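You operate a simulated robot arm through the tools that you are given. There is no shell and no other tool. Be economical: measure what you need, move in short steps, check, and stop when the job is done.

You run a simulated robot arm. Do the job below in one go: nothing can be reset, and whatever is moved stays where it is left.

Task
Mix the curd into the yellow jug's water and fill both tumblers about half.
Fine: all on the counter under the window; stir with the spoon till no streaks show; small bowl, spoon and jug go back; spill nothing. Set down upright: spoon, what you pick out.

It is judged by the outcome, as a careful person would: the job done as asked, and still so three seconds after it is handed in. It fails if anything else is knocked over, pushed out of place, dropped, spilled or broken.

Robot
A 7-joint arm with a two-finger parallel gripper, fixed in place. Base frame: the origin is at the foot of the arm, x ahead of it, y to its left, z up. Readings come in m, degrees, newtons and seconds.
With the tool pointing down near the work surface it reaches from about 0.44 to 0.92 m from the base axis. Its first joint turns from -115.0 to 115.0 degrees. Payload 3.91 kg.
The TCP is the grasp point between the finger pads, 0.03 m short of the fingertips. In the tool frame z runs along the fingers and y along their closing line. Largest opening 0.11 m; finger width 0.02, thickness 0.01; the body of the gripper, 0.048 by 0.112 m, starts 0.055 m behind the TCP.
Orientation is told as [roll, pitch, yaw] about the base's x, y, z axes, in that order, counted from this pose: with the fingers straight down and closing along the base's y, the tool's x points along the base's -x, its y along +y and its z along -z.

Tools
- The arm moves only by the tool play_rows. Its argument "deltas" is a list of rows, each a list of 7 numbers: the turn, a rotation vector about the tool's x, y, z in units of 45 degrees (1.0 is 45 degrees), then the shift along the tool's x, y, z in units of 150 mm (1.0 is 150 mm), then the finger opening in m, from 0 to 0.11. In form: [[ax, ay, az, tx, ty, tz, claw], ...]. A call has 1 to 20 rows; each row is the pose to reach, as a shift and turn from the pose commanded when the call began, along the tool's axes at that moment. A call with a number of a shift or a turn outside -1 to 1 is refused whole. Rows are played at 5 a second. More than 0.05 m and 8.6 degrees between two rows, or a gripper value outside its range, and nothing of the call is played. Where a pose cannot be reached the arm comes as near as it can. A force on the tool above 40 N (or 10 N above the force at the start of the call, whichever is more), or a blocked arm, ends the call early, and 0.2 s more pass. Each finger travels about 0.153 m/s and halts on what it meets, pressing with about 37 N; the grip force reading is that of the motor and also rises with nothing between the fingers. The clock runs only during rows and for 0.2 s after the last one: add rows that repeat a pose to give the fingers time. It gives the time, the measured TCP pose, the force on the tool (base axes), the opening and the grip force at its end, in the units of the frame above (readings bear some noise), with the torque about the TCP (base axes, N m) and any sound that the robot's microphone picked up.
- Cameras (640 x 400 px; columns grow to the right, rows downward): "scene" is fixed at [0.22, 0.5015, 1.5888]; the picture's right is [-0.60, -0.80, 0.00], its down [-0.64, 0.47, -0.61] and it looks along [0.49, -0.36, -0.79] (base axes); focal length 310 px, centre (320, 200). "wrist" rides on the gripper at [0.072, 0.017, -0.103] in the tool frame; the picture's right is [-0.23, 0.97, 0.00], its down [-0.76, -0.18, -0.62] and it looks along [-0.61, -0.14, 0.78] (tool axes); focal length 222 px, centre (320, 200). There is no depth. A picture from a camera that has moved, and an enlarged one, comes with that camera's place and axes in the base frame and with its lens.
- capture(camera): a new picture of that camera. No time passes.
- lift_body(by): slides the trunk up (or, below 0, down) by that many m; the arm rides with it, the base frame stays. It gives what a move gives, with no picture.
- zoom(camera, box): a new picture of the part [left, top, right, bottom] of that camera's present view, enlarged. No time passes.
- job_done(): hands the job in; it is judged then, once.

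Work in short steps. Places have to be worked out from the pictures, the camera data and where the tool is seen: move nearer, look again, correct. Check each grasp and each placing, and mend what went wrong. You have 120 turns and 76 pictures in all, those below and enlarged ones among them. Open the gripper and draw the arm clear of the work before you hand the job in, unless the task says otherwise; then end with one line.

The tools are called after "Request:" as name(argument=value, ...) on one line, values as JSON. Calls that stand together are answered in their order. play_rows: Moves the arm, as the interface text tells. Its arguments: {"type":"object","properties":{"deltas":{"type":"array"}},"required":["deltas"]} The other tools are called the same way: lift_body (by) slides the trunk up or down; capture (camera) takes a picture; zoom (camera, box) takes an enlarged picture of a part of a camera's view; job_done () hands the job in.

At the start:

```text
time: 0.0
ee_pos: [0.4263, 0.2166, 1.2645]
tcp_rot: [0.0, 0.0, 0.0]
contact_force: [-0.2, -0.4, -0.2]
moment: [-0.03, -0.01, 0.0]
opening: 0.1101
finger_force: 0.2
trunk travel left (down, up): [-0.825, 0.165]
```

scene: 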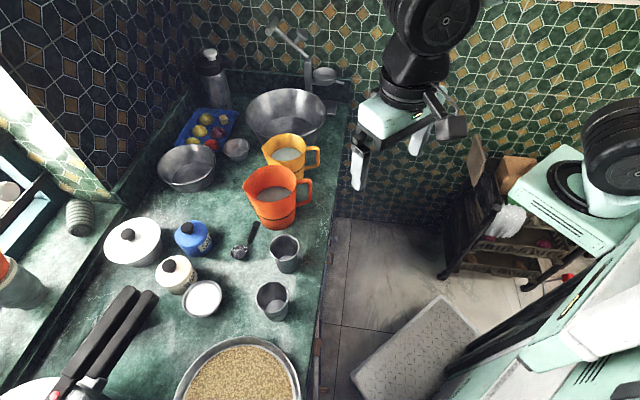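
wrist: 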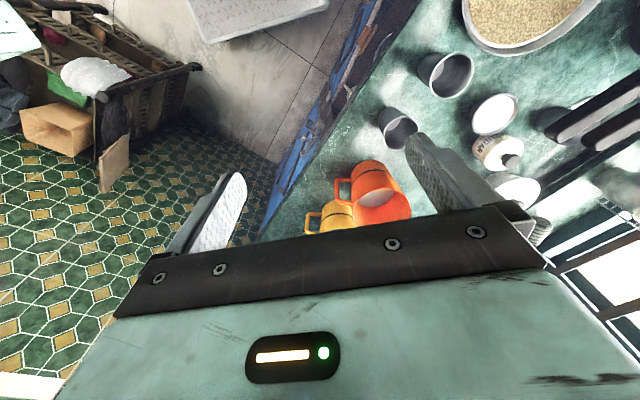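

The first views show the counter with two jugs, two tumblers, a spoon and a bowl that may hold curd. I'll enlarge both main parts of the counter to identify things.

Request:
zoom(camera="scene", box=[150, 200, 330, 330])

Request:
zoom(camera="scene", box=[150, 90, 340, 230])

```text
3.08 times, centred on (240, 265) of scene
camera zoom: at [0.22, 0.5015, 1.5888], right [-0.6, -0.8, 0.0], down [-0.64, 0.47, -0.61], along [0.49, -0.36, -0.79], focal length 953 px, centre (566, 0)
```

zoom: 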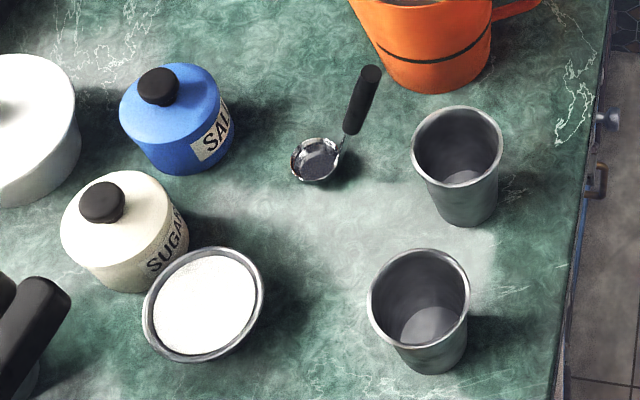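

```text
2.86 times, centred on (245, 160) of scene
camera zoom: at [0.22, 0.5015, 1.5888], right [-0.6, -0.8, 0.0], down [-0.64, 0.47, -0.61], along [0.49, -0.36, -0.79], focal length 885 px, centre (534, 314)
```

zoom: 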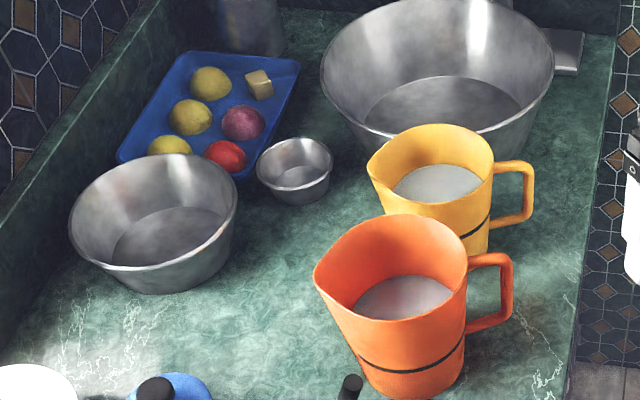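

The counter appears to be at z≈0.815, with the tumblers near (0.57,0.35) and (0.48,0.44). The curd bowl looks to be at (0.60,0.57), the spoon at (0.68,0.44) and the yellow jug at (0.83,0.18). I'll move the arm up and left for a closer wrist view.

Request:
play_rows(deltas=[[0, 0, 0, 0, 0.2, 0.1, 0.11], [0, 0, 0, 0, 0.4, 0.2, 0.11], [0, 0, 0, 0, 0.6, 0.3, 0.11], [0, 0, 0, 0, 0.8, 0.4, 0.11], [0, 0, 0, 0, 1.0, 0.5, 0.11], [0, 0, 0, 0, 1.0, 0.5, 0.11]])

Request:
capture(camera="wrist")

```text
time: 1.4
ee_pos: [0.4267, 0.3668, 1.1896]
tcp_rot: [0.0, 0.1, 0.0]
contact_force: [0.6, -0.9, -0.3]
moment: [0.02, 0.01, 0.0]
opening: 0.11
finger_force: 0.1
trunk travel left (down, up): [-0.825, 0.165]
```

```text
71 pictures are left
camera wrist: at [0.3549, 0.3835, 1.2931], right [0.23, 0.97, 0.0], down [0.76, -0.18, 0.62], along [0.61, -0.14, -0.78], focal length 222 px, centre (320, 200)
```

wrist: 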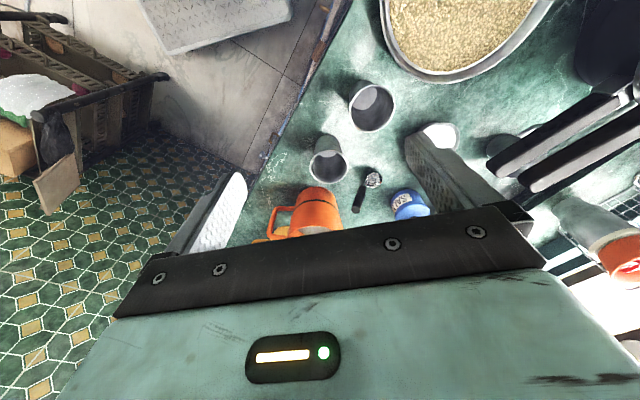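

I need to know the spoon's pose and the heights more precisely, so I'll enlarge the wrist view.

Request:
zoom(camera="wrist", box=[240, 60, 480, 240])

```text
2.22 times, centred on (360, 150) of wrist
camera zoom: at [0.3549, 0.3835, 1.2931], right [0.23, 0.97, 0.0], down [0.76, -0.18, 0.62], along [0.61, -0.14, -0.78], focal length 494 px, centre (231, 311)
```

zoom: 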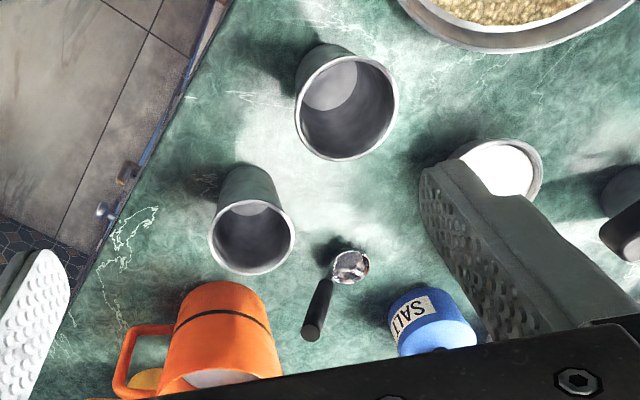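

The spoon stands on its bowl with the handle leaning, its end at about (0.62,0.39,1.00). Next I'll move above the curd bowl to measure it.

Request:
play_rows(deltas=[[0, 0, 0, -0.2, 0.2, 0, 0.11], [0, 0, 0, -0.4, 0.4, 0, 0.11], [0, 0, 0, -0.6, 0.6, 0, 0.11], [0, 0, 0, -0.8, 0.8, 0, 0.11], [0, 0, 0, -1.0, 1.0, 0, 0.11], [0, 0, 0, -1.0, 1.0, 0.2, 0.11], [0, 0, 0, -1.0, 1.0, 0.2, 0.11]])

Request:
capture(camera="wrist")

Request:
capture(camera="scene")

```text
time: 3.0
ee_pos: [0.574, 0.5008, 1.159]
tcp_rot: [0.0, -0.1, 0.1]
contact_force: [0.9, -0.5, -0.1]
moment: [-0.04, 0.0, 0.0]
opening: 0.1099
finger_force: 0.0
out of reach, approached as far as the arm can: row 5, 6, 7
trunk travel left (down, up): [-0.825, 0.165]
```

```text
69 pictures are left
camera wrist: at [0.5015, 0.5183, 1.2629], right [0.23, 0.97, 0.0], down [0.76, -0.18, 0.62], along [0.61, -0.14, -0.78], focal length 222 px, centre (320, 200)
```

wrist: 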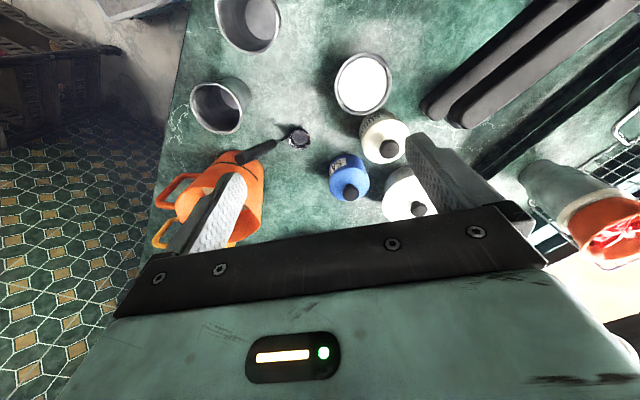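

```text
68 pictures are left
```

scene: 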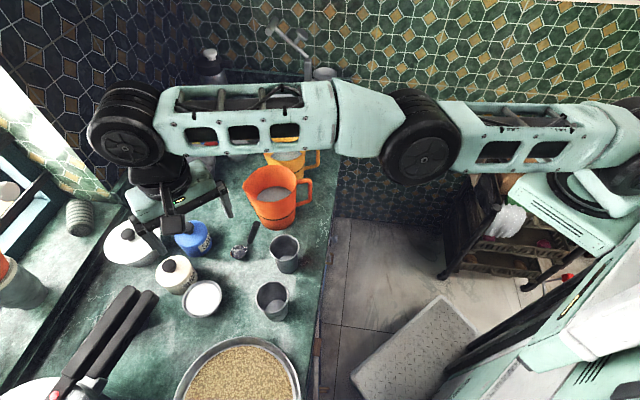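

The bowl is at about (0.597,0.569) with its rim near z 0.86, but the arm is stretched at this trunk height. I'll draw back and up, then lower the trunk for better reach.

Request:
play_rows(deltas=[[0, 0, 0, 0.2, -0.2, -0.2, 0.11], [0, 0, 0, 0.4, -0.4, -0.4, 0.11], [0, 0, 0, 0.6, -0.6, -0.6, 0.11], [0, 0, 0, 0.8, -0.8, -0.8, 0.11], [0, 0, 0, 0.8, -0.8, -1.0, 0.11], [0, 0, 0, 0.8, -0.8, -1.0, 0.11]])

Request:
lift_body(by=-0.22)

```text
refused: row 1 steps farther than a row can; nothing moved
```

```text
time: 5.3
ee_pos: [0.5732, 0.5022, 0.9398]
tcp_rot: [0.0, 0.1, 0.0]
contact_force: [0.6, -0.3, 0.5]
moment: [0.0, 0.0, -0.03]
opening: 0.11
finger_force: 0.0
trunk travel left (down, up): [-0.605, 0.385]
```

The move was refused because the row step was too long, but the trunk still went down. The fingertips are at z 0.91 with no contact. I'll raise the arm straight up now.

Request:
play_rows(deltas=[[0, 0, 0, 0, 0, -0.25, 0.11], [0, 0, 0, 0, 0, -0.5, 0.11], [0, 0, 0, 0, 0, -0.75, 0.11], [0, 0, 0, 0, 0, -1.0, 0.11], [0, 0, 0, 0, 0, -1.0, 0.11]])

Request:
capture(camera="scene")

```text
time: 6.5
ee_pos: [0.5588, 0.4688, 1.0755]
tcp_rot: [-0.1, -0.1, 0.0]
contact_force: [0.0, -0.3, 0.7]
moment: [0.0, 0.02, 0.04]
opening: 0.1099
finger_force: 0.0
out of reach, approached as far as the arm can: row 1, 2, 3, 4, 5
trunk travel left (down, up): [-0.605, 0.385]
```

```text
67 pictures are left
```

scene: 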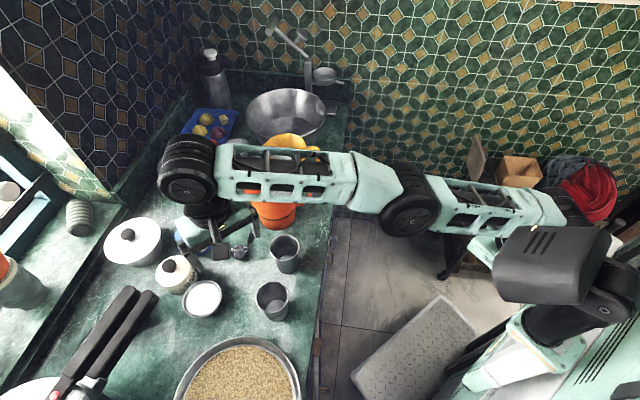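

Raising the TCP reduced the reach, so the shoulder sits low and the trunk should go up rather than down. I'll raise it.

Request:
lift_body(by=0.32)

```text
time: 9.7
ee_pos: [0.5594, 0.4689, 1.396]
tcp_rot: [0.1, 0.0, 0.1]
contact_force: [-0.1, -0.5, -0.7]
moment: [-0.03, 0.0, 0.01]
opening: 0.11
finger_force: 0.1
trunk travel left (down, up): [-0.925, 0.065]
```

Now I'll come down and over toward the bowl.

Request:
play_rows(deltas=[[0, 0, 0, 0, 0, 0.25, 0.11], [0, 0, 0, 0, 0, 0.5, 0.11], [0, 0, 0, 0, 0, 0.75, 0.11], [0, 0, 0, 0, 0, 1.0, 0.11], [0, 0, 0, -0.12, 0.2, 1.0, 0.11], [0, 0, 0, -0.25, 0.4, 1.0, 0.11], [0, 0, 0, -0.25, 0.66, 1.0, 0.11], [0, 0, 0, -0.25, 0.66, 1.0, 0.11]])

```text
time: 11.5
ee_pos: [0.5664, 0.5065, 1.2431]
tcp_rot: [0.2, 0.0, 0.0]
contact_force: [0.0, 0.3, -0.7]
moment: [0.0, -0.02, 0.03]
opening: 0.11
finger_force: 0.0
out of reach, approached as far as the arm can: row 6, 7, 8
trunk travel left (down, up): [-0.925, 0.065]
```

Still at the reach limit at this height, so I'll go down further and then out.

Request:
play_rows(deltas=[[0, 0, 0, 0, 0, 0.25, 0.11], [0, 0, 0, 0, 0, 0.5, 0.11], [0, 0, 0, 0, 0, 0.75, 0.11], [0, 0, 0, 0, 0, 1.0, 0.11], [0, 0, 0, -0.1, 0.2, 1.0, 0.11], [0, 0, 0, -0.2, 0.42, 1.0, 0.11], [0, 0, 0, -0.2, 0.42, 1.0, 0.11]])

Request:
capture(camera="wrist")

```text
time: 13.1
ee_pos: [0.5715, 0.5102, 1.0943]
tcp_rot: [0.0, 0.0, 0.0]
contact_force: [0.5, -0.5, -0.2]
moment: [-0.02, -0.01, -0.01]
opening: 0.1102
finger_force: 0.1
out of reach, approached as far as the arm can: row 5, 6, 7
trunk travel left (down, up): [-0.925, 0.065]
```

```text
66 pictures are left
camera wrist: at [0.4998, 0.5276, 1.1977], right [0.23, 0.97, 0.0], down [0.76, -0.18, 0.62], along [0.61, -0.14, -0.78], focal length 222 px, centre (320, 200)
```

wrist: 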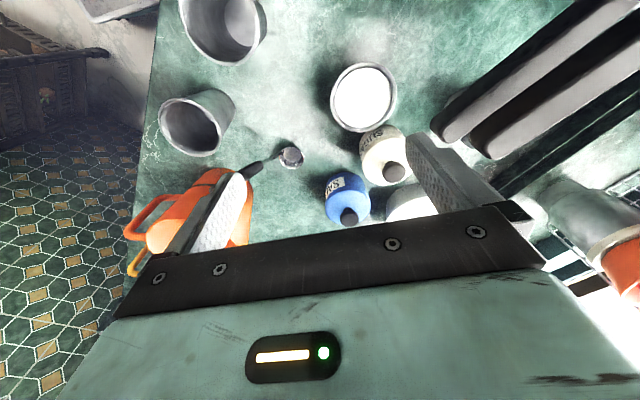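

The reach stops at about 0.77 m here. I'll test whether aligning the tool's yaw with the arm's direction extends it.

Request:
play_rows(deltas=[[0, 0, -0.18, 0, 0, 0, 0.11], [0, 0, -0.36, 0, 0, 0, 0.11], [0, 0, -0.54, 0, 0, 0, 0.11], [0, 0, -0.72, 0, 0, 0, 0.11], [0, 0, -0.9, 0, 0, 0, 0.11], [0, 0, -0.9, -0.2, 0.3, 0, 0.11], [0, 0, -0.9, -0.2, 0.4, 0, 0.11], [0, 0, -0.9, -0.2, 0.4, 0, 0.11]])

Request:
capture(camera="scene")

```text
refused: row 6 steps farther than a row can; nothing moved
```

```text
65 pictures are left
```

scene: 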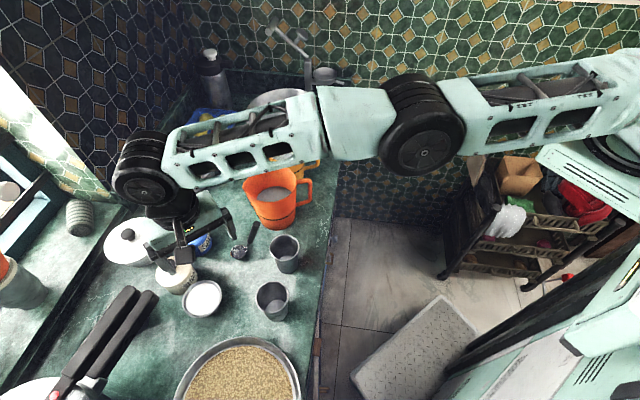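

I'll repeat that test with smaller steps.

Request:
play_rows(deltas=[[0, 0, -0.18, 0, 0, 0, 0.11], [0, 0, -0.36, 0, 0, 0, 0.11], [0, 0, -0.54, 0, 0, 0, 0.11], [0, 0, -0.72, 0, 0, 0, 0.11], [0, 0, -0.9, 0, 0, 0, 0.11], [0, 0, -0.9, -0.1, 0.2, 0, 0.11], [0, 0, -0.9, -0.2, 0.4, 0, 0.11], [0, 0, -0.9, -0.2, 0.4, 0, 0.11]])

```text
time: 14.9
ee_pos: [0.5708, 0.5122, 1.0956]
tcp_rot: [0.1, -0.1, 40.6]
contact_force: [-0.9, 0.8, 0.5]
moment: [0.01, 0.02, 0.02]
opening: 0.1101
finger_force: 0.1
out of reach, approached as far as the arm can: row 6, 7, 8
trunk travel left (down, up): [-0.925, 0.065]
```

No change. I'll test reach at a lower height, staying clear above the objects.

Request:
play_rows(deltas=[[0, 0, 0, 0, 0, 0.25, 0.11], [0, 0, 0, 0, 0, 0.5, 0.11], [0, 0, 0, 0, 0, 0.75, 0.11], [0, 0, 0, 0, 0, 1.0, 0.11], [0, 0, 0, -0.15, 0, 1.0, 0.11], [0, 0, 0, -0.3, 0, 1.0, 0.11], [0, 0, 0, -0.3, 0, 1.0, 0.11]])

```text
time: 16.5
ee_pos: [0.5691, 0.4854, 0.9597]
tcp_rot: [-0.1, 0.0, 40.6]
contact_force: [-0.9, -0.4, -0.4]
moment: [0.0, -0.01, 0.01]
opening: 0.11
finger_force: 0.0
out of reach, approached as far as the arm can: row 1, 2, 3, 4, 5, 6, 7
trunk travel left (down, up): [-0.925, 0.065]
```

Reach seems to follow a circle about some axis. I'll go up, turn the yaw back and try the jug's direction, which will show where that axis is.

Request:
play_rows(deltas=[[0, 0, 0.18, 0, 0, -0.25, 0.11], [0, 0, 0.36, 0, 0, -0.5, 0.11], [0, 0, 0.54, 0, 0, -0.75, 0.11], [0, 0, 0.72, 0, 0, -1.0, 0.11], [0, 0, 0.9, 0, 0, -1.0, 0.11], [0, 0, 0.9, 0, 0, -1.0, 0.11]])

Request:
play_rows(deltas=[[0, 0, 0, 0, -0.25, 0, 0.11], [0, 0, 0, 0, -0.5, 0, 0.11], [0, 0, 0, 0, -0.75, 0, 0.11], [0, 0, 0, 0, -1, 0, 0.11], [0, 0, 0, -0.25, -1.0, 0, 0.11], [0, 0, 0, -0.5, -1.0, 0, 0.11], [0, 0, 0, -0.75, -1.0, 0, 0.11], [0, 0, 0, -1.0, -1.0, 0, 0.11], [0, 0, 0, -1.0, -1.0, 0, 0.11]])

```text
time: 17.9
ee_pos: [0.5813, 0.503, 1.1069]
tcp_rot: [0.0, 0.1, -0.1]
contact_force: [-0.7, -0.2, 0.5]
moment: [-0.01, -0.01, 0.0]
opening: 0.1098
finger_force: 0.0
out of reach, approached as far as the arm can: row 1, 2, 3, 4, 5, 6
trunk travel left (down, up): [-0.925, 0.065]
```

```text
time: 19.9
ee_pos: [0.7472, 0.3704, 1.1013]
tcp_rot: [0.1, 0.0, 0.0]
contact_force: [0.3, -0.5, 0.2]
moment: [0.01, -0.01, -0.02]
opening: 0.1099
finger_force: 0.1
out of reach, approached as far as the arm can: row 1, 2, 3, 4, 5, 6, 7, 8, 9
trunk travel left (down, up): [-0.925, 0.065]
```

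The reach axis isn't at the origin. One more point at a different bearing will locate it.

Request:
play_rows(deltas=[[0, 0, 0, 0, -0.25, 0, 0.11], [0, 0, 0, 0, -0.5, 0, 0.11], [0, 0, 0, 0, -0.75, 0, 0.11], [0, 0, 0, 0, -1, 0, 0.11], [0, 0, 0, -0.25, -1.0, 0, 0.11], [0, 0, 0, -0.5, -1.0, 0, 0.11], [0, 0, 0, -0.75, -1.0, 0, 0.11], [0, 0, 0, -1.0, -1.0, 0, 0.11], [0, 0, 0, -1.0, -1.0, 0, 0.11]])

Request:
capture(camera="wrist")

```text
time: 21.9
ee_pos: [0.8652, 0.2035, 1.1055]
tcp_rot: [0.2, 0.0, 0.0]
contact_force: [-0.5, -0.1, -0.2]
moment: [0.03, 0.01, 0.03]
opening: 0.11
finger_force: 0.0
out of reach, approached as far as the arm can: row 1, 2, 3, 4, 5, 6, 8, 9
trunk travel left (down, up): [-0.925, 0.065]
```

```text
64 pictures are left
camera wrist: at [0.7943, 0.2207, 1.208], right [0.23, 0.97, 0.0], down [0.76, -0.18, 0.62], along [0.61, -0.14, -0.78], focal length 222 px, centre (320, 200)
```

wrist: 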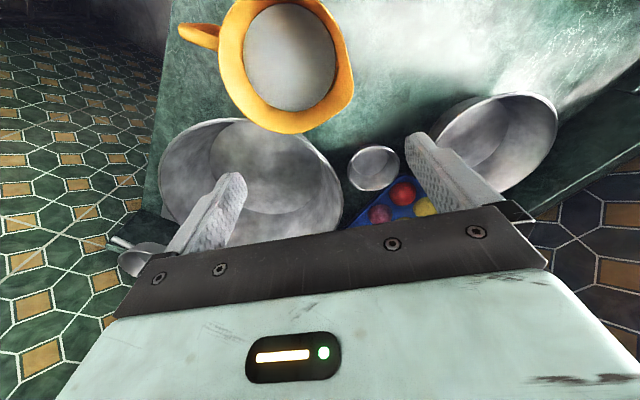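

From three points the shoulder axis is near (0.205,-0.138), with about 0.745 m vertical-tool reach at best height. The bowl is 0.81 m away, so I'll grasp it with the tool leaning outward. First I'll retract and rise, then lower the trunk.

Request:
play_rows(deltas=[[0, 0, 0, 0, 0, -0.25, 0.11], [0, 0, 0, 0.25, 0, -0.25, 0.11], [0, 0, 0, 0.5, 0, -0.4, 0.11], [0, 0, 0, 0.75, 0, -0.55, 0.11], [0, 0, 0, 1.0, 0, -0.7, 0.11], [0, 0, 0, 1.0, 0, -1.0, 0.11], [0, 0, 0, 1.0, 0, -1.0, 0.11]])

Request:
play_rows(deltas=[[0, 0, 0, 0.25, 0.15, -0.1, 0.11], [0, 0, 0, 0.5, 0.3, -0.2, 0.11], [0, 0, 0, 0.75, 0.5, -0.3, 0.11], [0, 0, 0, 1.0, 0.7, -0.4, 0.11], [0, 0, 0, 1.0, 0.7, -0.6, 0.11], [0, 0, 0, 1.0, 0.7, -0.6, 0.11]])

```text
time: 23.5
ee_pos: [0.8126, 0.2676, 1.2822]
tcp_rot: [0.0, 0.1, 0.0]
contact_force: [-0.1, 0.2, -0.1]
moment: [0.02, -0.02, 0.0]
opening: 0.11
finger_force: 0.1
out of reach, approached as far as the arm can: row 2, 3, 4, 5, 6, 7
trunk travel left (down, up): [-0.925, 0.065]
```

```text
refused: row 3 steps farther than a row can; nothing moved
```

Tracking my commands shows the earlier targets were beyond the 0.92 m limit, so the drift was an artefact and the axis estimate was wrong. I'll bring the commanded pose back to a reachable place in the air above the counter.

Request:
play_rows(deltas=[[0, 0, 0, 0.25, 0, 0.1, 0.11], [0, 0, 0, 0.5, 0, 0.3, 0.11], [0, 0, 0, 0.75, 0, 0.5, 0.11], [0, 0, 0, 1.0, 0, 0.7, 0.11], [0, 0, 0, 1.0, 0, 0.8, 0.11], [0, 0, 0, 1.0, 0, 0.8, 0.11], [0, 0, 0, 1.0, 0, 0.8, 0.11]])

Request:
play_rows(deltas=[[0, 0, 0, 0.2, 0, 0, 0.11], [0, 0, 0, 0.4, 0, 0, 0.11], [0, 0, 0, 0.6, 0, 0, 0.11], [0, 0, 0, 0.8, 0, 0, 0.11], [0, 0, 0, 0.8, 0, 0, 0.11], [0, 0, 0, 0.8, 0, 0, 0.11]])

```text
time: 25.1
ee_pos: [0.76, 0.359, 1.161]
tcp_rot: [0.0, 0.0, 0.0]
contact_force: [0.3, -0.5, -0.4]
moment: [0.0, -0.01, 0.0]
opening: 0.1101
finger_force: 0.1
out of reach, approached as far as the arm can: row 1, 2, 3, 4, 5, 6, 7
trunk travel left (down, up): [-0.925, 0.065]
```

```text
time: 26.5
ee_pos: [0.7034, 0.4147, 1.1645]
tcp_rot: [-0.1, 0.0, 0.1]
contact_force: [0.5, -0.3, 0.0]
moment: [0.03, 0.0, 0.01]
opening: 0.1098
finger_force: 0.1
out of reach, approached as far as the arm can: row 1, 2, 3, 4, 5, 6
trunk travel left (down, up): [-0.925, 0.065]
```

The arm is still converging on the commanded pose. I'll hold and see where it settles.

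Request:
play_rows(deltas=[[0, 0, 0, 0, 0, 0, 0.11], [0, 0, 0, 0, 0, 0, 0.11], [0, 0, 0, 0, 0, 0, 0.11], [0, 0, 0, 0, 0, 0, 0.11], [0, 0, 0, 0, 0, 0, 0.11], [0, 0, 0, 0, 0, 0, 0.11]])

Request:
capture(camera="scene")

```text
time: 27.9
ee_pos: [0.703, 0.4147, 1.1649]
tcp_rot: [-0.1, 0.0, 0.1]
contact_force: [-0.2, -0.1, 0.2]
moment: [0.0, 0.0, 0.02]
opening: 0.1098
finger_force: 0.1
trunk travel left (down, up): [-0.925, 0.065]
```

```text
63 pictures are left
```

scene: 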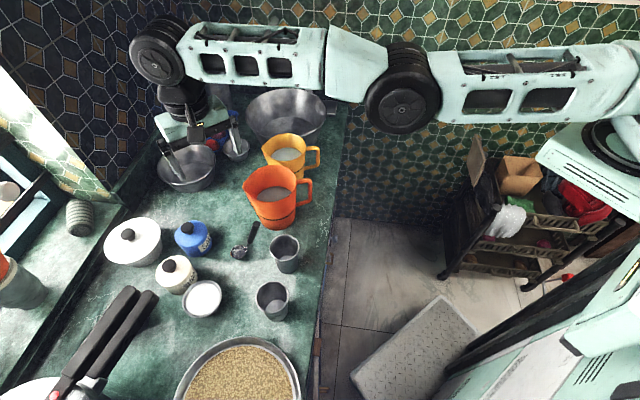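

The arm seems locked straight on a circle about its shoulder. I'll command a motion straight toward the shoulder so the elbow bends.

Request:
play_rows(deltas=[[0, 0, 0, 0.1, -0.11, 0, 0.11], [0, 0, 0, 0.3, -0.33, 0, 0.11], [0, 0, 0, 0.5, -0.55, 0, 0.11], [0, 0, 0, 0.7, -0.77, 0, 0.11], [0, 0, 0, 0.9, -0.99, 0, 0.11], [0, 0, 0, 0.9, -0.99, 0, 0.11]])

```text
time: 29.3
ee_pos: [0.7037, 0.414, 1.1636]
tcp_rot: [0.0, 0.0, 0.1]
contact_force: [-0.7, -0.1, -0.1]
moment: [0.01, 0.0, 0.01]
opening: 0.11
finger_force: 0.0
out of reach, approached as far as the arm can: row 1, 2, 3, 4, 5, 6
trunk travel left (down, up): [-0.925, 0.065]
```

Pure radial motion is singular. I'll combine a downward motion with the inward one to unlock the elbow, since there's clear air below down to 1.0.

Request:
play_rows(deltas=[[0, 0, 0, 0, 0, 0.25, 0.11], [0, 0, 0, 0.1, -0.1, 0.5, 0.11], [0, 0, 0, 0.3, -0.3, 0.6, 0.11], [0, 0, 0, 0.5, -0.5, 0.6, 0.11], [0, 0, 0, 0.7, -0.7, 0.6, 0.11], [0, 0, 0, 0.9, -0.9, 0.6, 0.11], [0, 0, 0, 0.9, -0.9, 0.6, 0.11]])

```text
time: 30.9
ee_pos: [0.6969, 0.4164, 1.0683]
tcp_rot: [0.0, 0.0, 0.0]
contact_force: [-0.2, -1.0, -0.1]
moment: [-0.02, 0.0, -0.01]
opening: 0.1102
finger_force: 0.0
out of reach, approached as far as the arm can: row 2, 3, 4, 5, 6, 7
trunk travel left (down, up): [-0.925, 0.065]
```

Row 1 was reachable. Rising to the height where the reach is greatest should leave the elbow slightly bent, so I'll then creep inward in tiny steps.

Request:
play_rows(deltas=[[0, 0, 0, 0, 0, -0.1, 0.11], [0, 0, 0, 0, 0, -0.25, 0.11], [0, 0, 0, 0, 0, -0.4, 0.11], [0, 0, 0, 0, 0, -0.5, 0.11], [0, 0, 0, 0.01, -0.01, -0.5, 0.11], [0, 0, 0, 0.02, -0.02, -0.5, 0.11], [0, 0, 0, 0.04, -0.04, -0.5, 0.11], [0, 0, 0, 0.07, -0.07, -0.5, 0.11], [0, 0, 0, 0.1, -0.1, -0.5, 0.11], [0, 0, 0, 0.15, -0.15, -0.5, 0.11], [0, 0, 0, 0.2, -0.2, -0.5, 0.11]])

```text
time: 33.3
ee_pos: [0.7005, 0.4169, 1.1404]
tcp_rot: [0.0, 0.0, 0.0]
contact_force: [-0.1, -0.6, 0.0]
moment: [0.0, 0.0, 0.0]
opening: 0.1099
finger_force: 0.0
out of reach, approached as far as the arm can: row 2, 3, 4, 5, 6, 7, 8, 9, 10, 11
trunk travel left (down, up): [-0.925, 0.065]
```

Still locked. I'll try leaning the tool outward at the same point, which forces the wrist inward and may flex the elbow.

Request:
play_rows(deltas=[[0, -0.15, 0, 0, 0, 0, 0.11], [0, -0.3, 0, 0, 0, 0, 0.11], [0, -0.45, 0, 0, 0, 0, 0.11], [0, -0.6, 0, 0, 0, 0, 0.11], [0, -0.75, 0, 0, 0, 0, 0.11], [0, -0.75, 0, 0, 0, 0, 0.11]])

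Request:
capture(camera="scene")

```text
time: 34.7
ee_pos: [0.7414, 0.4745, 1.139]
tcp_rot: [0.1, -33.8, -0.1]
contact_force: [0.2, 0.9, -0.7]
moment: [0.0, 0.01, 0.01]
opening: 0.1099
finger_force: 0.1
out of reach, approached as far as the arm can: row 1, 2, 3, 4, 5, 6
trunk travel left (down, up): [-0.925, 0.065]
```

```text
62 pictures are left
```

scene: 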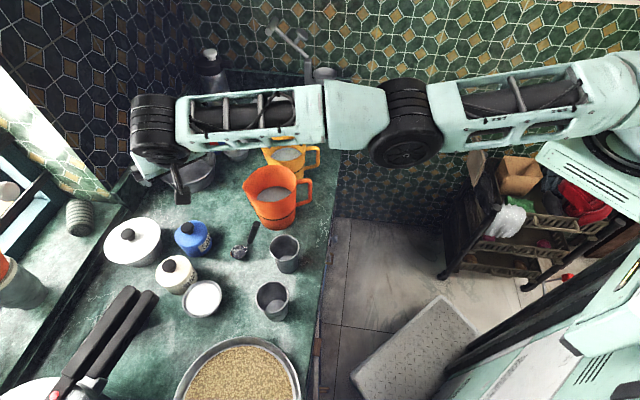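

The arm slid again. I'll command a deep inward and upward target and hold it for many rows, to give the solver time to leave the singular pose.

Request:
play_rows(deltas=[[0, 0, 0, 0.05, -0.16, -0.16, 0.11], [0, 0, 0, 0.1, -0.32, -0.32, 0.11], [0, 0, 0, 0.15, -0.48, -0.48, 0.11], [0, 0, 0, 0.2, -0.64, -0.64, 0.11], [0, 0, 0, 0.25, -0.8, -0.8, 0.11], [0, 0, 0, 0.45, -0.9, -0.8, 0.11], [0, 0, 0, 0.65, -1, -0.8, 0.11], [0, 0, 0, 0.85, -1, -0.8, 0.11], [0, 0, 0, 1, -1, -0.8, 0.11], [0, 0, 0, 1, -1, -0.8, 0.11], [0, 0, 0, 1, -1, -0.8, 0.11], [0, 0, 0, 1, -1, -0.8, 0.11], [0, 0, 0, 1, -1, -0.8, 0.11], [0, 0, 0, 1, -1, -0.8, 0.11], [0, 0, 0, 1, -1, -0.8, 0.11], [0, 0, 0, 1, -1, -0.8, 0.11], [0, 0, 0, 1, -1, -0.8, 0.11]])

```text
time: 38.3
ee_pos: [0.6418, 0.533, 1.1527]
tcp_rot: [0.0, -33.8, -0.1]
contact_force: [0.8, 0.5, 0.0]
moment: [-0.04, -0.01, -0.01]
opening: 0.1099
finger_force: 0.1
out of reach, approached as far as the arm can: row 1, 2, 3, 4, 5, 6, 7, 8, 9, 10, 11, 12, 13, 14, 15, 16, 17
trunk travel left (down, up): [-0.925, 0.065]
```

The wrist stays on a sphere about the shoulder, which means a straight elbow. The elbow has swivelled since, so I'll try strong upward-plus-inward steps in the new elbow plane.

Request:
play_rows(deltas=[[0, 0, 0, -0.049, -0.211, -0.249, 0.11], [0, 0, 0, -0.098, -0.422, -0.498, 0.11], [0, 0, 0, -0.147, -0.633, -0.747, 0.11], [0, 0, 0, -0.19, -0.84, -0.99, 0.11], [0, 0, 0, -0.19, -0.84, -0.99, 0.11]])

```text
time: 39.5
ee_pos: [0.6359, 0.5214, 1.3159]
tcp_rot: [0.0, -33.7, 0.0]
contact_force: [-0.5, -0.9, -1.2]
moment: [0.03, 0.0, -0.01]
opening: 0.1099
finger_force: 0.1
out of reach, approached as far as the arm can: row 1, 2, 3, 4, 5
trunk travel left (down, up): [-0.925, 0.065]
```

Same sliding again. I'll look at the current elbow posture to work out which direction flexes it.

Request:
capture(camera="scene")

```text
61 pictures are left
```

scene: 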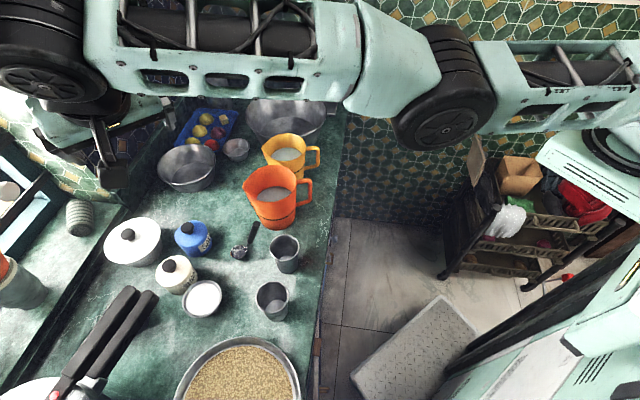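

The elbow wheel sits on the picture's lower side, so the forearm should fold toward −x, +y and down. I'll command inward motion with that component.

Request:
play_rows(deltas=[[0, 0, 0, 0.245, -0.087, -0.018, 0.11], [0, 0, 0, 0.49, -0.174, -0.036, 0.11], [0, 0, 0, 0.735, -0.26, -0.054, 0.11], [0, 0, 0, 0.98, -0.35, -0.07, 0.11], [0, 0, 0, 0.98, -0.35, -0.07, 0.11]])

```text
time: 40.7
ee_pos: [0.5361, 0.5671, 1.2595]
tcp_rot: [0.0, -33.8, -0.1]
contact_force: [-0.1, 0.5, -0.2]
moment: [0.02, -0.03, 0.0]
opening: 0.1099
finger_force: 0.1
out of reach, approached as far as the arm can: row 1, 2, 3, 4, 5
trunk travel left (down, up): [-0.925, 0.065]
```

The elbow stays locked straight. I'll bring the tool upright again while commanding a deep inward target, which uses a different set of joints.

Request:
play_rows(deltas=[[0, 0.15, 0, 0.05, -0.2, 0, 0.11], [0, 0.3, 0, 0.1, -0.4, 0, 0.11], [0, 0.45, 0, 0.15, -0.6, 0, 0.11], [0, 0.6, 0, 0.2, -0.8, 0, 0.11], [0, 0.75, 0, 0.25, -1, 0, 0.11], [0, 0.75, 0, 0.4, -1, 0, 0.11], [0, 0.75, 0, 0.6, -1, 0, 0.11], [0, 0.75, 0, 0.8, -1, 0, 0.11], [0, 0.75, 0, 0.8, -1, 0, 0.11]])

Request:
capture(camera="scene")

```text
time: 42.7
ee_pos: [0.4994, 0.5419, 1.2052]
tcp_rot: [0.0, 0.0, 0.0]
contact_force: [-0.9, 0.7, -1.2]
moment: [0.01, -0.01, 0.0]
opening: 0.1099
finger_force: 0.1
out of reach, approached as far as the arm can: row 1, 2, 3, 4, 5, 6, 7, 8, 9
trunk travel left (down, up): [-0.925, 0.065]
```

```text
60 pictures are left
```

scene: 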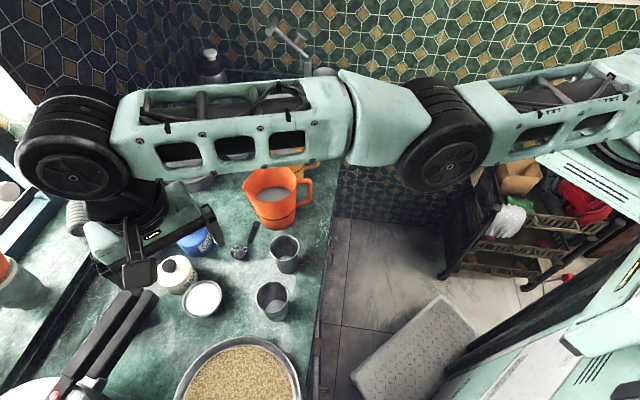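

I'll try the opposite fold direction (−y, up) combined with strong inward motion.

Request:
play_rows(deltas=[[0, 0, 0, -0.033, -0.293, -0.116, 0.11], [0, 0, 0, -0.066, -0.586, -0.232, 0.11], [0, 0, 0, -0.1, -0.88, -0.35, 0.11], [0, 0, 0, -0.1, -1, -0.6, 0.11], [0, 0, 0, 0.1, -1, -0.8, 0.11], [0, 0, 0, 0.3, -1, -1, 0.11], [0, 0, 0, 0.6, -1, -1, 0.11], [0, 0, 0, 0.9, -1, -1, 0.11]])

```text
time: 44.5
ee_pos: [0.4203, 0.5253, 1.3941]
tcp_rot: [-0.2, 0.1, 0.0]
contact_force: [1.5, -1.2, -0.4]
moment: [0.01, 0.08, -0.01]
opening: 0.1099
finger_force: 0.0
out of reach, approached as far as the arm can: row 1, 2, 3, 4, 5, 6, 7, 8
trunk travel left (down, up): [-0.925, 0.065]
```

Still on the sphere. Tipping the tool strongly toward the robot should saturate the wrist and force the elbow to flex, so I'll do that high in free air.

Request:
play_rows(deltas=[[0.18, 0, 0, 0, 0, 0, 0.11], [0.36, 0, 0, 0, 0, 0, 0.11], [0.54, 0, 0, 0, 0, 0, 0.11], [0.72, 0, 0, 0, 0, 0, 0.11], [0.9, 0, 0, 0, 0, 0, 0.11], [1.0, 0, 0, 0, 0, 0, 0.11], [1.0, 0, 0, 0, 0, 0, 0.11]])

Request:
play_rows(deltas=[[0.18, 0, 0, 0, 0, 0, 0.11], [0.36, 0, 0, 0, 0, 0, 0.11], [0.54, 0, 0, 0, 0, 0, 0.11], [0.72, 0, 0, 0, 0, 0, 0.11], [0.9, 0, 0, 0, 0, 0, 0.11], [1.0, 0, 0, 0, 0, 0, 0.11], [1.0, 0, 0, 0, 0, 0, 0.11]])

Request:
capture(camera="scene")

```text
time: 46.1
ee_pos: [0.4028, 0.398, 1.3774]
tcp_rot: [-37.0, -2.2, 1.6]
contact_force: [-0.2, -0.3, -0.1]
moment: [0.0, -0.01, -0.04]
opening: 0.1099
finger_force: 0.1
out of reach, approached as far as the arm can: row 1, 2, 3, 4, 5, 6, 7
trunk travel left (down, up): [-0.925, 0.065]
```

```text
time: 46.9
ee_pos: [0.4658, 0.32, 1.3693]
tcp_rot: [-46.6, -2.9, -8.6]
contact_force: [-0.9, 0.6, -1.1]
moment: [-0.04, -0.06, 0.01]
opening: 0.11
finger_force: 0.1
out of reach, approached as far as the arm can: row 1, 2, 3
trunk travel left (down, up): [-0.925, 0.065]
stopped in row 3: the arm was blocked; the commanded pose is now the measured one
```

```text
59 pictures are left
```

scene: 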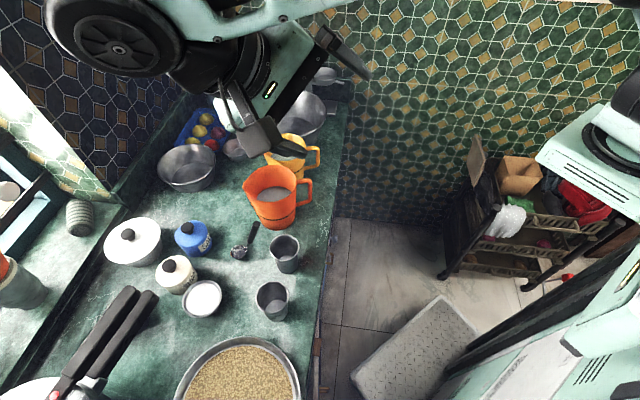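

The elbow flexed at last. Now I'll bring the tool upright again at this inner position.

Request:
play_rows(deltas=[[-0.18, 0, 0, 0, 0, 0, 0.11], [-0.36, 0, 0, 0, 0, 0, 0.11], [-0.54, 0, 0, 0, 0, 0, 0.11], [-0.72, 0, 0, 0, 0, 0, 0.11], [-0.9, 0, 0, 0, 0, 0, 0.11], [-1.0, 0, 0, 0, 0, 0, 0.11], [-1.0, 0, 0, 0, 0, 0, 0.11]])

```text
time: 48.5
ee_pos: [0.4629, 0.3197, 1.3729]
tcp_rot: [-1.3, -2.9, -8.4]
contact_force: [-0.6, 0.0, 0.5]
moment: [0.04, -0.01, -0.03]
opening: 0.11
finger_force: 0.2
trunk travel left (down, up): [-0.925, 0.065]
```

Reachable again. I'll level the tool, then lower the trunk so shoulder and wrist heights match for work near the counter. The fingertips will stay above 1.0.

Request:
play_rows(deltas=[[-0.015, 0.032, -0.09, 0, 0, 0, 0.11], [-0.029, 0.064, -0.187, 0, 0, 0, 0.11], [-0.029, 0.064, -0.187, 0, 0, 0, 0.11]])

Request:
lift_body(by=-0.27)

Request:
capture(camera="scene")

```text
time: 49.3
ee_pos: [0.4626, 0.3191, 1.3729]
tcp_rot: [-0.1, 0.1, 0.0]
contact_force: [-1.0, 0.9, 0.4]
moment: [-0.01, 0.01, -0.03]
opening: 0.11
finger_force: 0.1
trunk travel left (down, up): [-0.925, 0.065]
```

```text
time: 52.0
ee_pos: [0.4638, 0.3205, 1.1023]
tcp_rot: [-0.2, 0.2, -0.1]
contact_force: [0.6, 0.0, -0.8]
moment: [0.04, 0.0, 0.01]
opening: 0.11
finger_force: 0.1
trunk travel left (down, up): [-0.655, 0.335]
```

```text
58 pictures are left
```

scene: 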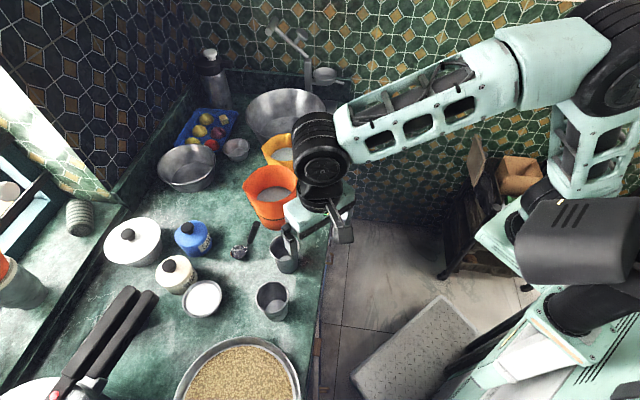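

The elbow is now up and well bent. I'll move toward the bowl while yawing by +30°.

Request:
play_rows(deltas=[[0, 0, -0.17, -0.08, 0.17, 0, 0.11], [0, 0, -0.34, -0.16, 0.34, 0, 0.11], [0, 0, -0.5, -0.24, 0.5, 0, 0.11], [0, 0, -0.667, -0.33, 0.6, 0, 0.11], [0, 0, -0.667, -0.33, 0.6, 0, 0.11]])

```text
time: 53.2
ee_pos: [0.5136, 0.4123, 1.1029]
tcp_rot: [-0.2, 0.1, 30.0]
contact_force: [-0.7, 0.2, -0.1]
moment: [0.0, 0.01, 0.01]
opening: 0.1098
finger_force: 0.0
trunk travel left (down, up): [-0.655, 0.335]
```

Reached as commanded. I'll yaw on to 55° and close in a little.

Request:
play_rows(deltas=[[0, 0, -0.14, -0.08, 0.05, 0.09, 0.11], [0, 0, -0.28, -0.16, 0.1, 0.18, 0.11], [0, 0, -0.42, -0.24, 0.15, 0.27, 0.11], [0, 0, -0.556, -0.31, 0.19, 0.35, 0.11], [0, 0, -0.556, -0.31, 0.19, 0.35, 0.11]])

```text
time: 54.4
ee_pos: [0.5377, 0.457, 1.0498]
tcp_rot: [0.0, 0.2, 55.1]
contact_force: [0.7, 1.3, -0.1]
moment: [-0.03, -0.01, -0.02]
opening: 0.1098
finger_force: 0.0
trunk travel left (down, up): [-0.655, 0.335]
```

Next I'll lean the tool 30° outward and go to a standoff over the bowl, then look.

Request:
play_rows(deltas=[[0, -0.15, 0, -0.1, 0.025, 0.1, 0.11], [0, -0.3, 0, -0.2, 0.05, 0.2, 0.11], [0, -0.45, 0, -0.3, 0.075, 0.3, 0.11], [0, -0.6, 0, -0.4, 0.1, 0.4, 0.11], [0, -0.667, 0, -0.44, 0.105, 0.4, 0.11], [0, -0.667, 0, -0.44, 0.105, 0.4, 0.11]])

Request:
capture(camera="wrist")

```text
time: 55.8
ee_pos: [0.5627, 0.5191, 0.9882]
tcp_rot: [-0.1, -29.8, 55.0]
contact_force: [-0.7, -0.2, -0.3]
moment: [-0.01, -0.01, 0.0]
opening: 0.11
finger_force: 0.1
trunk travel left (down, up): [-0.655, 0.335]
```

```text
57 pictures are left
camera wrist: at [0.4848, 0.4351, 1.0424], right [-0.68, 0.72, 0.11], down [0.35, 0.19, 0.92], along [0.64, 0.67, -0.38], focal length 222 px, centre (320, 200)
```

wrist: 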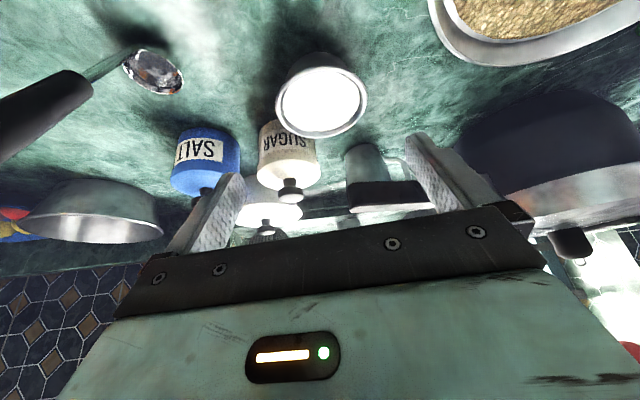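

The bowl is centred at about (0.595,0.567) with the rim near 0.865, and the tool lines up with it. I'll descend two thirds of the way and check.

Request:
play_rows(deltas=[[0, 0, 0, 0.03, 0.003, 0.2, 0.11], [0, 0, 0, 0.06, 0.006, 0.4, 0.11], [0, 0, 0, 0.09, 0.009, 0.55, 0.11], [0, 0, 0, 0.1, 0.009, 0.62, 0.11], [0, 0, 0, 0.1, 0.009, 0.62, 0.11]])

Request:
capture(camera="wrist")

Request:
zoom(camera="scene", box=[120, 210, 320, 340])

```text
time: 57.0
ee_pos: [0.582, 0.5489, 0.9013]
tcp_rot: [-0.2, -29.9, 55.0]
contact_force: [0.4, -0.4, -0.4]
moment: [-0.01, 0.0, -0.02]
opening: 0.11
finger_force: 0.1
trunk travel left (down, up): [-0.655, 0.335]
```

```text
56 pictures are left
camera wrist: at [0.5035, 0.4645, 0.9549], right [-0.68, 0.72, 0.11], down [0.35, 0.19, 0.92], along [0.64, 0.67, -0.38], focal length 222 px, centre (320, 200)
```

wrist: 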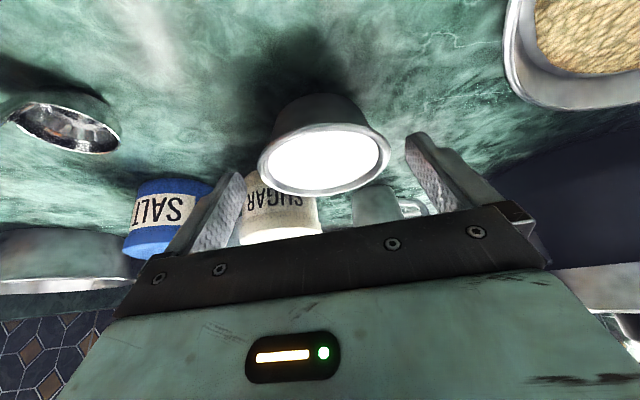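

```text
3.08 times, centred on (220, 275) of scene
camera zoom: at [0.22, 0.5015, 1.5888], right [-0.6, -0.8, 0.0], down [-0.64, 0.47, -0.61], along [0.49, -0.36, -0.79], focal length 953 px, centre (628, -31)
```

zoom: 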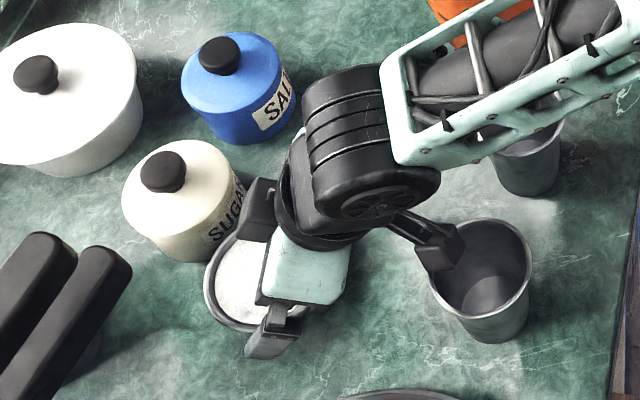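

The camera arm hangs near the left tumbler, so going down here would risk touching it. I'll back off slightly, yaw to 65° and reduce the lean for clearance.

Request:
play_rows(deltas=[[0, 0, 0, 0, 0, -0.2, 0.11], [-0.055, 0.045, -0.096, 0, 0, -0.3, 0.11], [-0.111, 0.089, -0.192, 0, 0, -0.3, 0.11], [-0.111, 0.089, -0.192, 0, 0, -0.3, 0.11]])

```text
time: 58.0
ee_pos: [0.5687, 0.5307, 0.9412]
tcp_rot: [0.3, -25.9, 64.8]
contact_force: [0.3, -0.7, 0.4]
moment: [0.0, -0.01, 0.0]
opening: 0.1101
finger_force: 0.1
trunk travel left (down, up): [-0.655, 0.335]
```

Orientation is good. I'll descend over the bowl to grasp height with the fingers straddling it.

Request:
play_rows(deltas=[[0, 0, 0, -0.01, -0.057, 0.1, 0.11], [0, 0, 0, -0.015, -0.057, 0.25, 0.11], [0, 0, 0, -0.02, -0.057, 0.4, 0.11], [0, 0, 0, -0.025, -0.057, 0.5, 0.11], [0, 0, 0, -0.025, -0.057, 0.5, 0.11]])

Request:
capture(camera="wrist")

Request:
zoom(camera="scene", box=[120, 210, 320, 340])

```text
time: 59.2
ee_pos: [0.5912, 0.5577, 0.8744]
tcp_rot: [0.3, -25.9, 64.8]
contact_force: [0.1, -0.4, 0.3]
moment: [0.0, 0.0, 0.01]
opening: 0.1102
finger_force: 0.1
trunk travel left (down, up): [-0.655, 0.335]
```

```text
54 pictures are left
camera wrist: at [0.5309, 0.4648, 0.9364], right [-0.8, 0.6, 0.1], down [0.34, 0.3, 0.89], along [0.5, 0.74, -0.44], focal length 222 px, centre (320, 200)
```

wrist: 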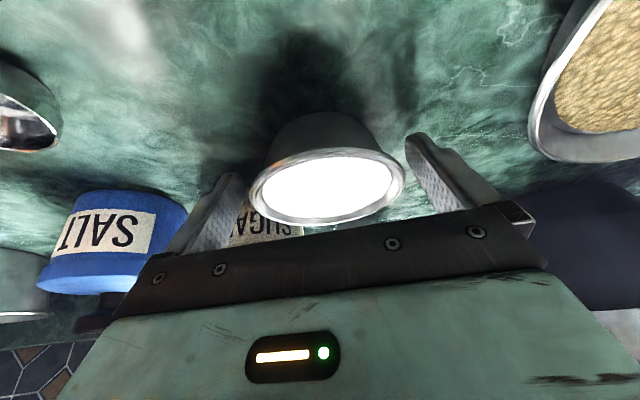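

```text
3.08 times, centred on (220, 275) of scene
camera zoom: at [0.22, 0.5015, 1.5888], right [-0.6, -0.8, 0.0], down [-0.64, 0.47, -0.61], along [0.49, -0.36, -0.79], focal length 953 px, centre (628, -31)
```

zoom: 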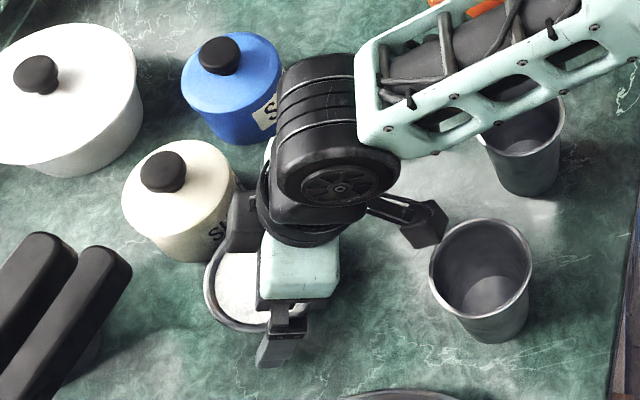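

The bowl is centred within a few mm. I'll do the last 23 mm, then close gently.

Request:
play_rows(deltas=[[0, 0, 0, -0.01, 0.02, 0.08, 0.11], [0, 0, 0, -0.02, 0.02, 0.153, 0.11], [0, 0, 0, -0.02, 0.02, 0.153, 0.11], [0, 0, 0, -0.02, 0.02, 0.153, 0.1], [0, 0, 0, -0.02, 0.02, 0.153, 0.094], [0, 0, 0, -0.02, 0.02, 0.153, 0.088], [0, 0, 0, -0.02, 0.02, 0.153, 0.08], [0, 0, 0, -0.02, 0.02, 0.153, 0.07], [0, 0, 0, -0.02, 0.02, 0.153, 0.07]])

Request:
capture(camera="wrist")

```text
time: 59.7
ee_pos: [0.5943, 0.565, 0.8712]
tcp_rot: [0.2, -26.3, 64.7]
contact_force: [-4.8, -8.0, 12.9]
moment: [-0.53, -0.57, -0.56]
opening: 0.1097
finger_force: 0.1
trunk travel left (down, up): [-0.655, 0.335]
stopped in row 2: the force on the tool passed its limit at 97 N (the readings are from after the stop); the commanded pose is now the measured one
```

```text
52 pictures are left
camera wrist: at [0.5331, 0.4728, 0.9324], right [-0.79, 0.6, 0.1], down [0.34, 0.29, 0.9], along [0.51, 0.75, -0.43], focal length 222 px, centre (320, 200)
```

wrist: 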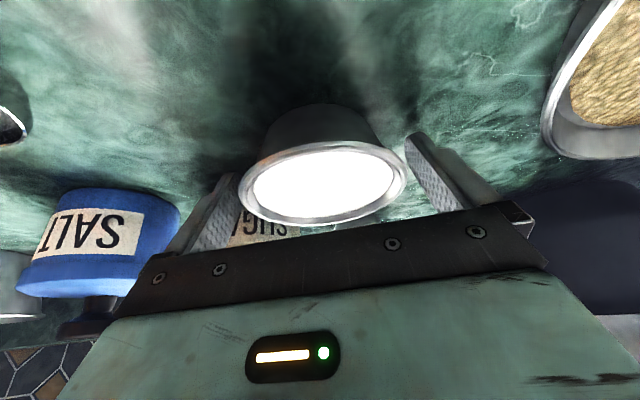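

A 97 N contact stopped the move. The torque points to the finger on the sugar pot's side. I'll back straight out along the tool axis and check whether anything shifted.

Request:
play_rows(deltas=[[0, 0, 0, 0.0, 0.0, -0.15, 0.11], [0, 0, 0, 0, 0, -0.35, 0.11], [0, 0, 0, 0, 0, -0.6, 0.11], [0, 0, 0, 0.2, 0, -0.8, 0.11], [0, 0, 0, 0.4, 0, -0.9, 0.11], [0, 0, 0, 0.4, 0, -0.9, 0.11]])

Request:
zoom(camera="scene", box=[120, 210, 320, 340])

Request:
capture(camera="wrist")

```text
time: 61.1
ee_pos: [0.5463, 0.462, 0.9629]
tcp_rot: [0.2, -26.1, 64.7]
contact_force: [0.3, -0.7, -0.7]
moment: [0.03, 0.03, 0.0]
opening: 0.11
finger_force: 0.0
trunk travel left (down, up): [-0.655, 0.335]
```

```text
3.08 times, centred on (220, 275) of scene
camera zoom: at [0.22, 0.5015, 1.5888], right [-0.6, -0.8, 0.0], down [-0.64, 0.47, -0.61], along [0.49, -0.36, -0.79], focal length 953 px, centre (628, -31)
```

zoom: 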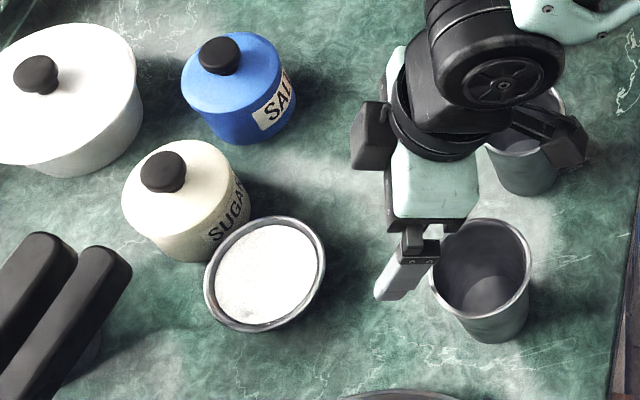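

```text
50 pictures are left
camera wrist: at [0.4853, 0.3696, 1.0234], right [-0.79, 0.6, 0.1], down [0.34, 0.29, 0.89], along [0.51, 0.74, -0.44], focal length 222 px, centre (320, 200)
```

wrist: 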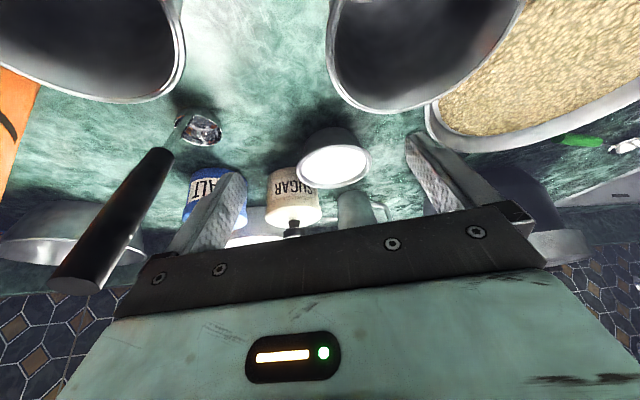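

Nothing moved. The contact was the fingertips on the counter, so the counter is at about z 0.838 rather than 0.815. I'll go back in to TCP z 0.875 and close on the bowl there.

Request:
play_rows(deltas=[[0, 0, 0, -0.2, 0.005, 0.1, 0.11], [0, 0, 0, -0.4, 0.005, 0.25, 0.11], [0, 0, 0, -0.433, 0.005, 0.5, 0.11], [0, 0, 0, -0.433, 0.005, 0.7, 0.11], [0, 0, 0, -0.433, 0.005, 0.8, 0.11], [0, 0, 0, -0.433, 0.005, 0.86, 0.11], [0, 0, 0, -0.433, 0.005, 0.86, 0.11]])

Request:
zoom(camera="wrist", box=[180, 90, 460, 265])

```text
time: 62.7
ee_pos: [0.5935, 0.569, 0.8761]
tcp_rot: [0.2, -26.1, 64.7]
contact_force: [0.5, 0.6, -0.6]
moment: [0.0, 0.03, -0.01]
opening: 0.1099
finger_force: 0.1
trunk travel left (down, up): [-0.655, 0.335]
```

```text
2.29 times, centred on (320, 178) of wrist
camera zoom: at [0.5325, 0.4755, 0.9375], right [-0.79, 0.6, 0.1], down [0.34, 0.29, 0.89], along [0.5, 0.74, -0.44], focal length 508 px, centre (320, 251)
```

zoom: 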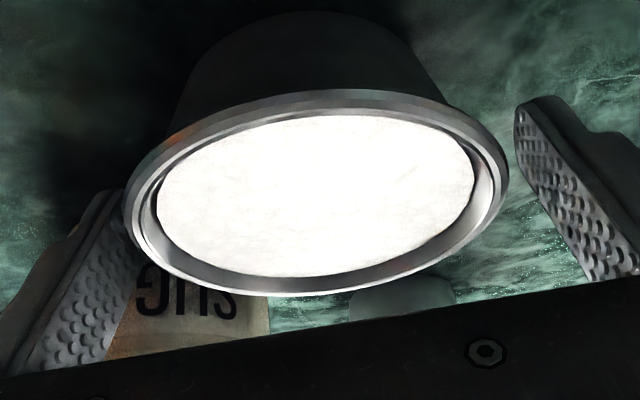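

The bowl sits centred between the fingers. Closing gently.

Request:
play_rows(deltas=[[0, 0, 0, 0, 0, 0, 0.106], [0, 0, 0, 0, 0, 0, 0.102], [0, 0, 0, 0, 0, 0, 0.098], [0, 0, 0, 0, 0, 0, 0.094], [0, 0, 0, 0, 0, 0, 0.09], [0, 0, 0, 0, 0, 0, 0.085], [0, 0, 0, 0, 0, 0, 0.08], [0, 0, 0, 0, 0, 0, 0.08]])

```text
time: 64.5
ee_pos: [0.5935, 0.5672, 0.8762]
tcp_rot: [0.2, -26.0, 64.7]
contact_force: [-0.7, 1.1, -0.4]
moment: [0.0, 0.03, -0.03]
opening: 0.0835
finger_force: 36.8
trunk travel left (down, up): [-0.655, 0.335]
```

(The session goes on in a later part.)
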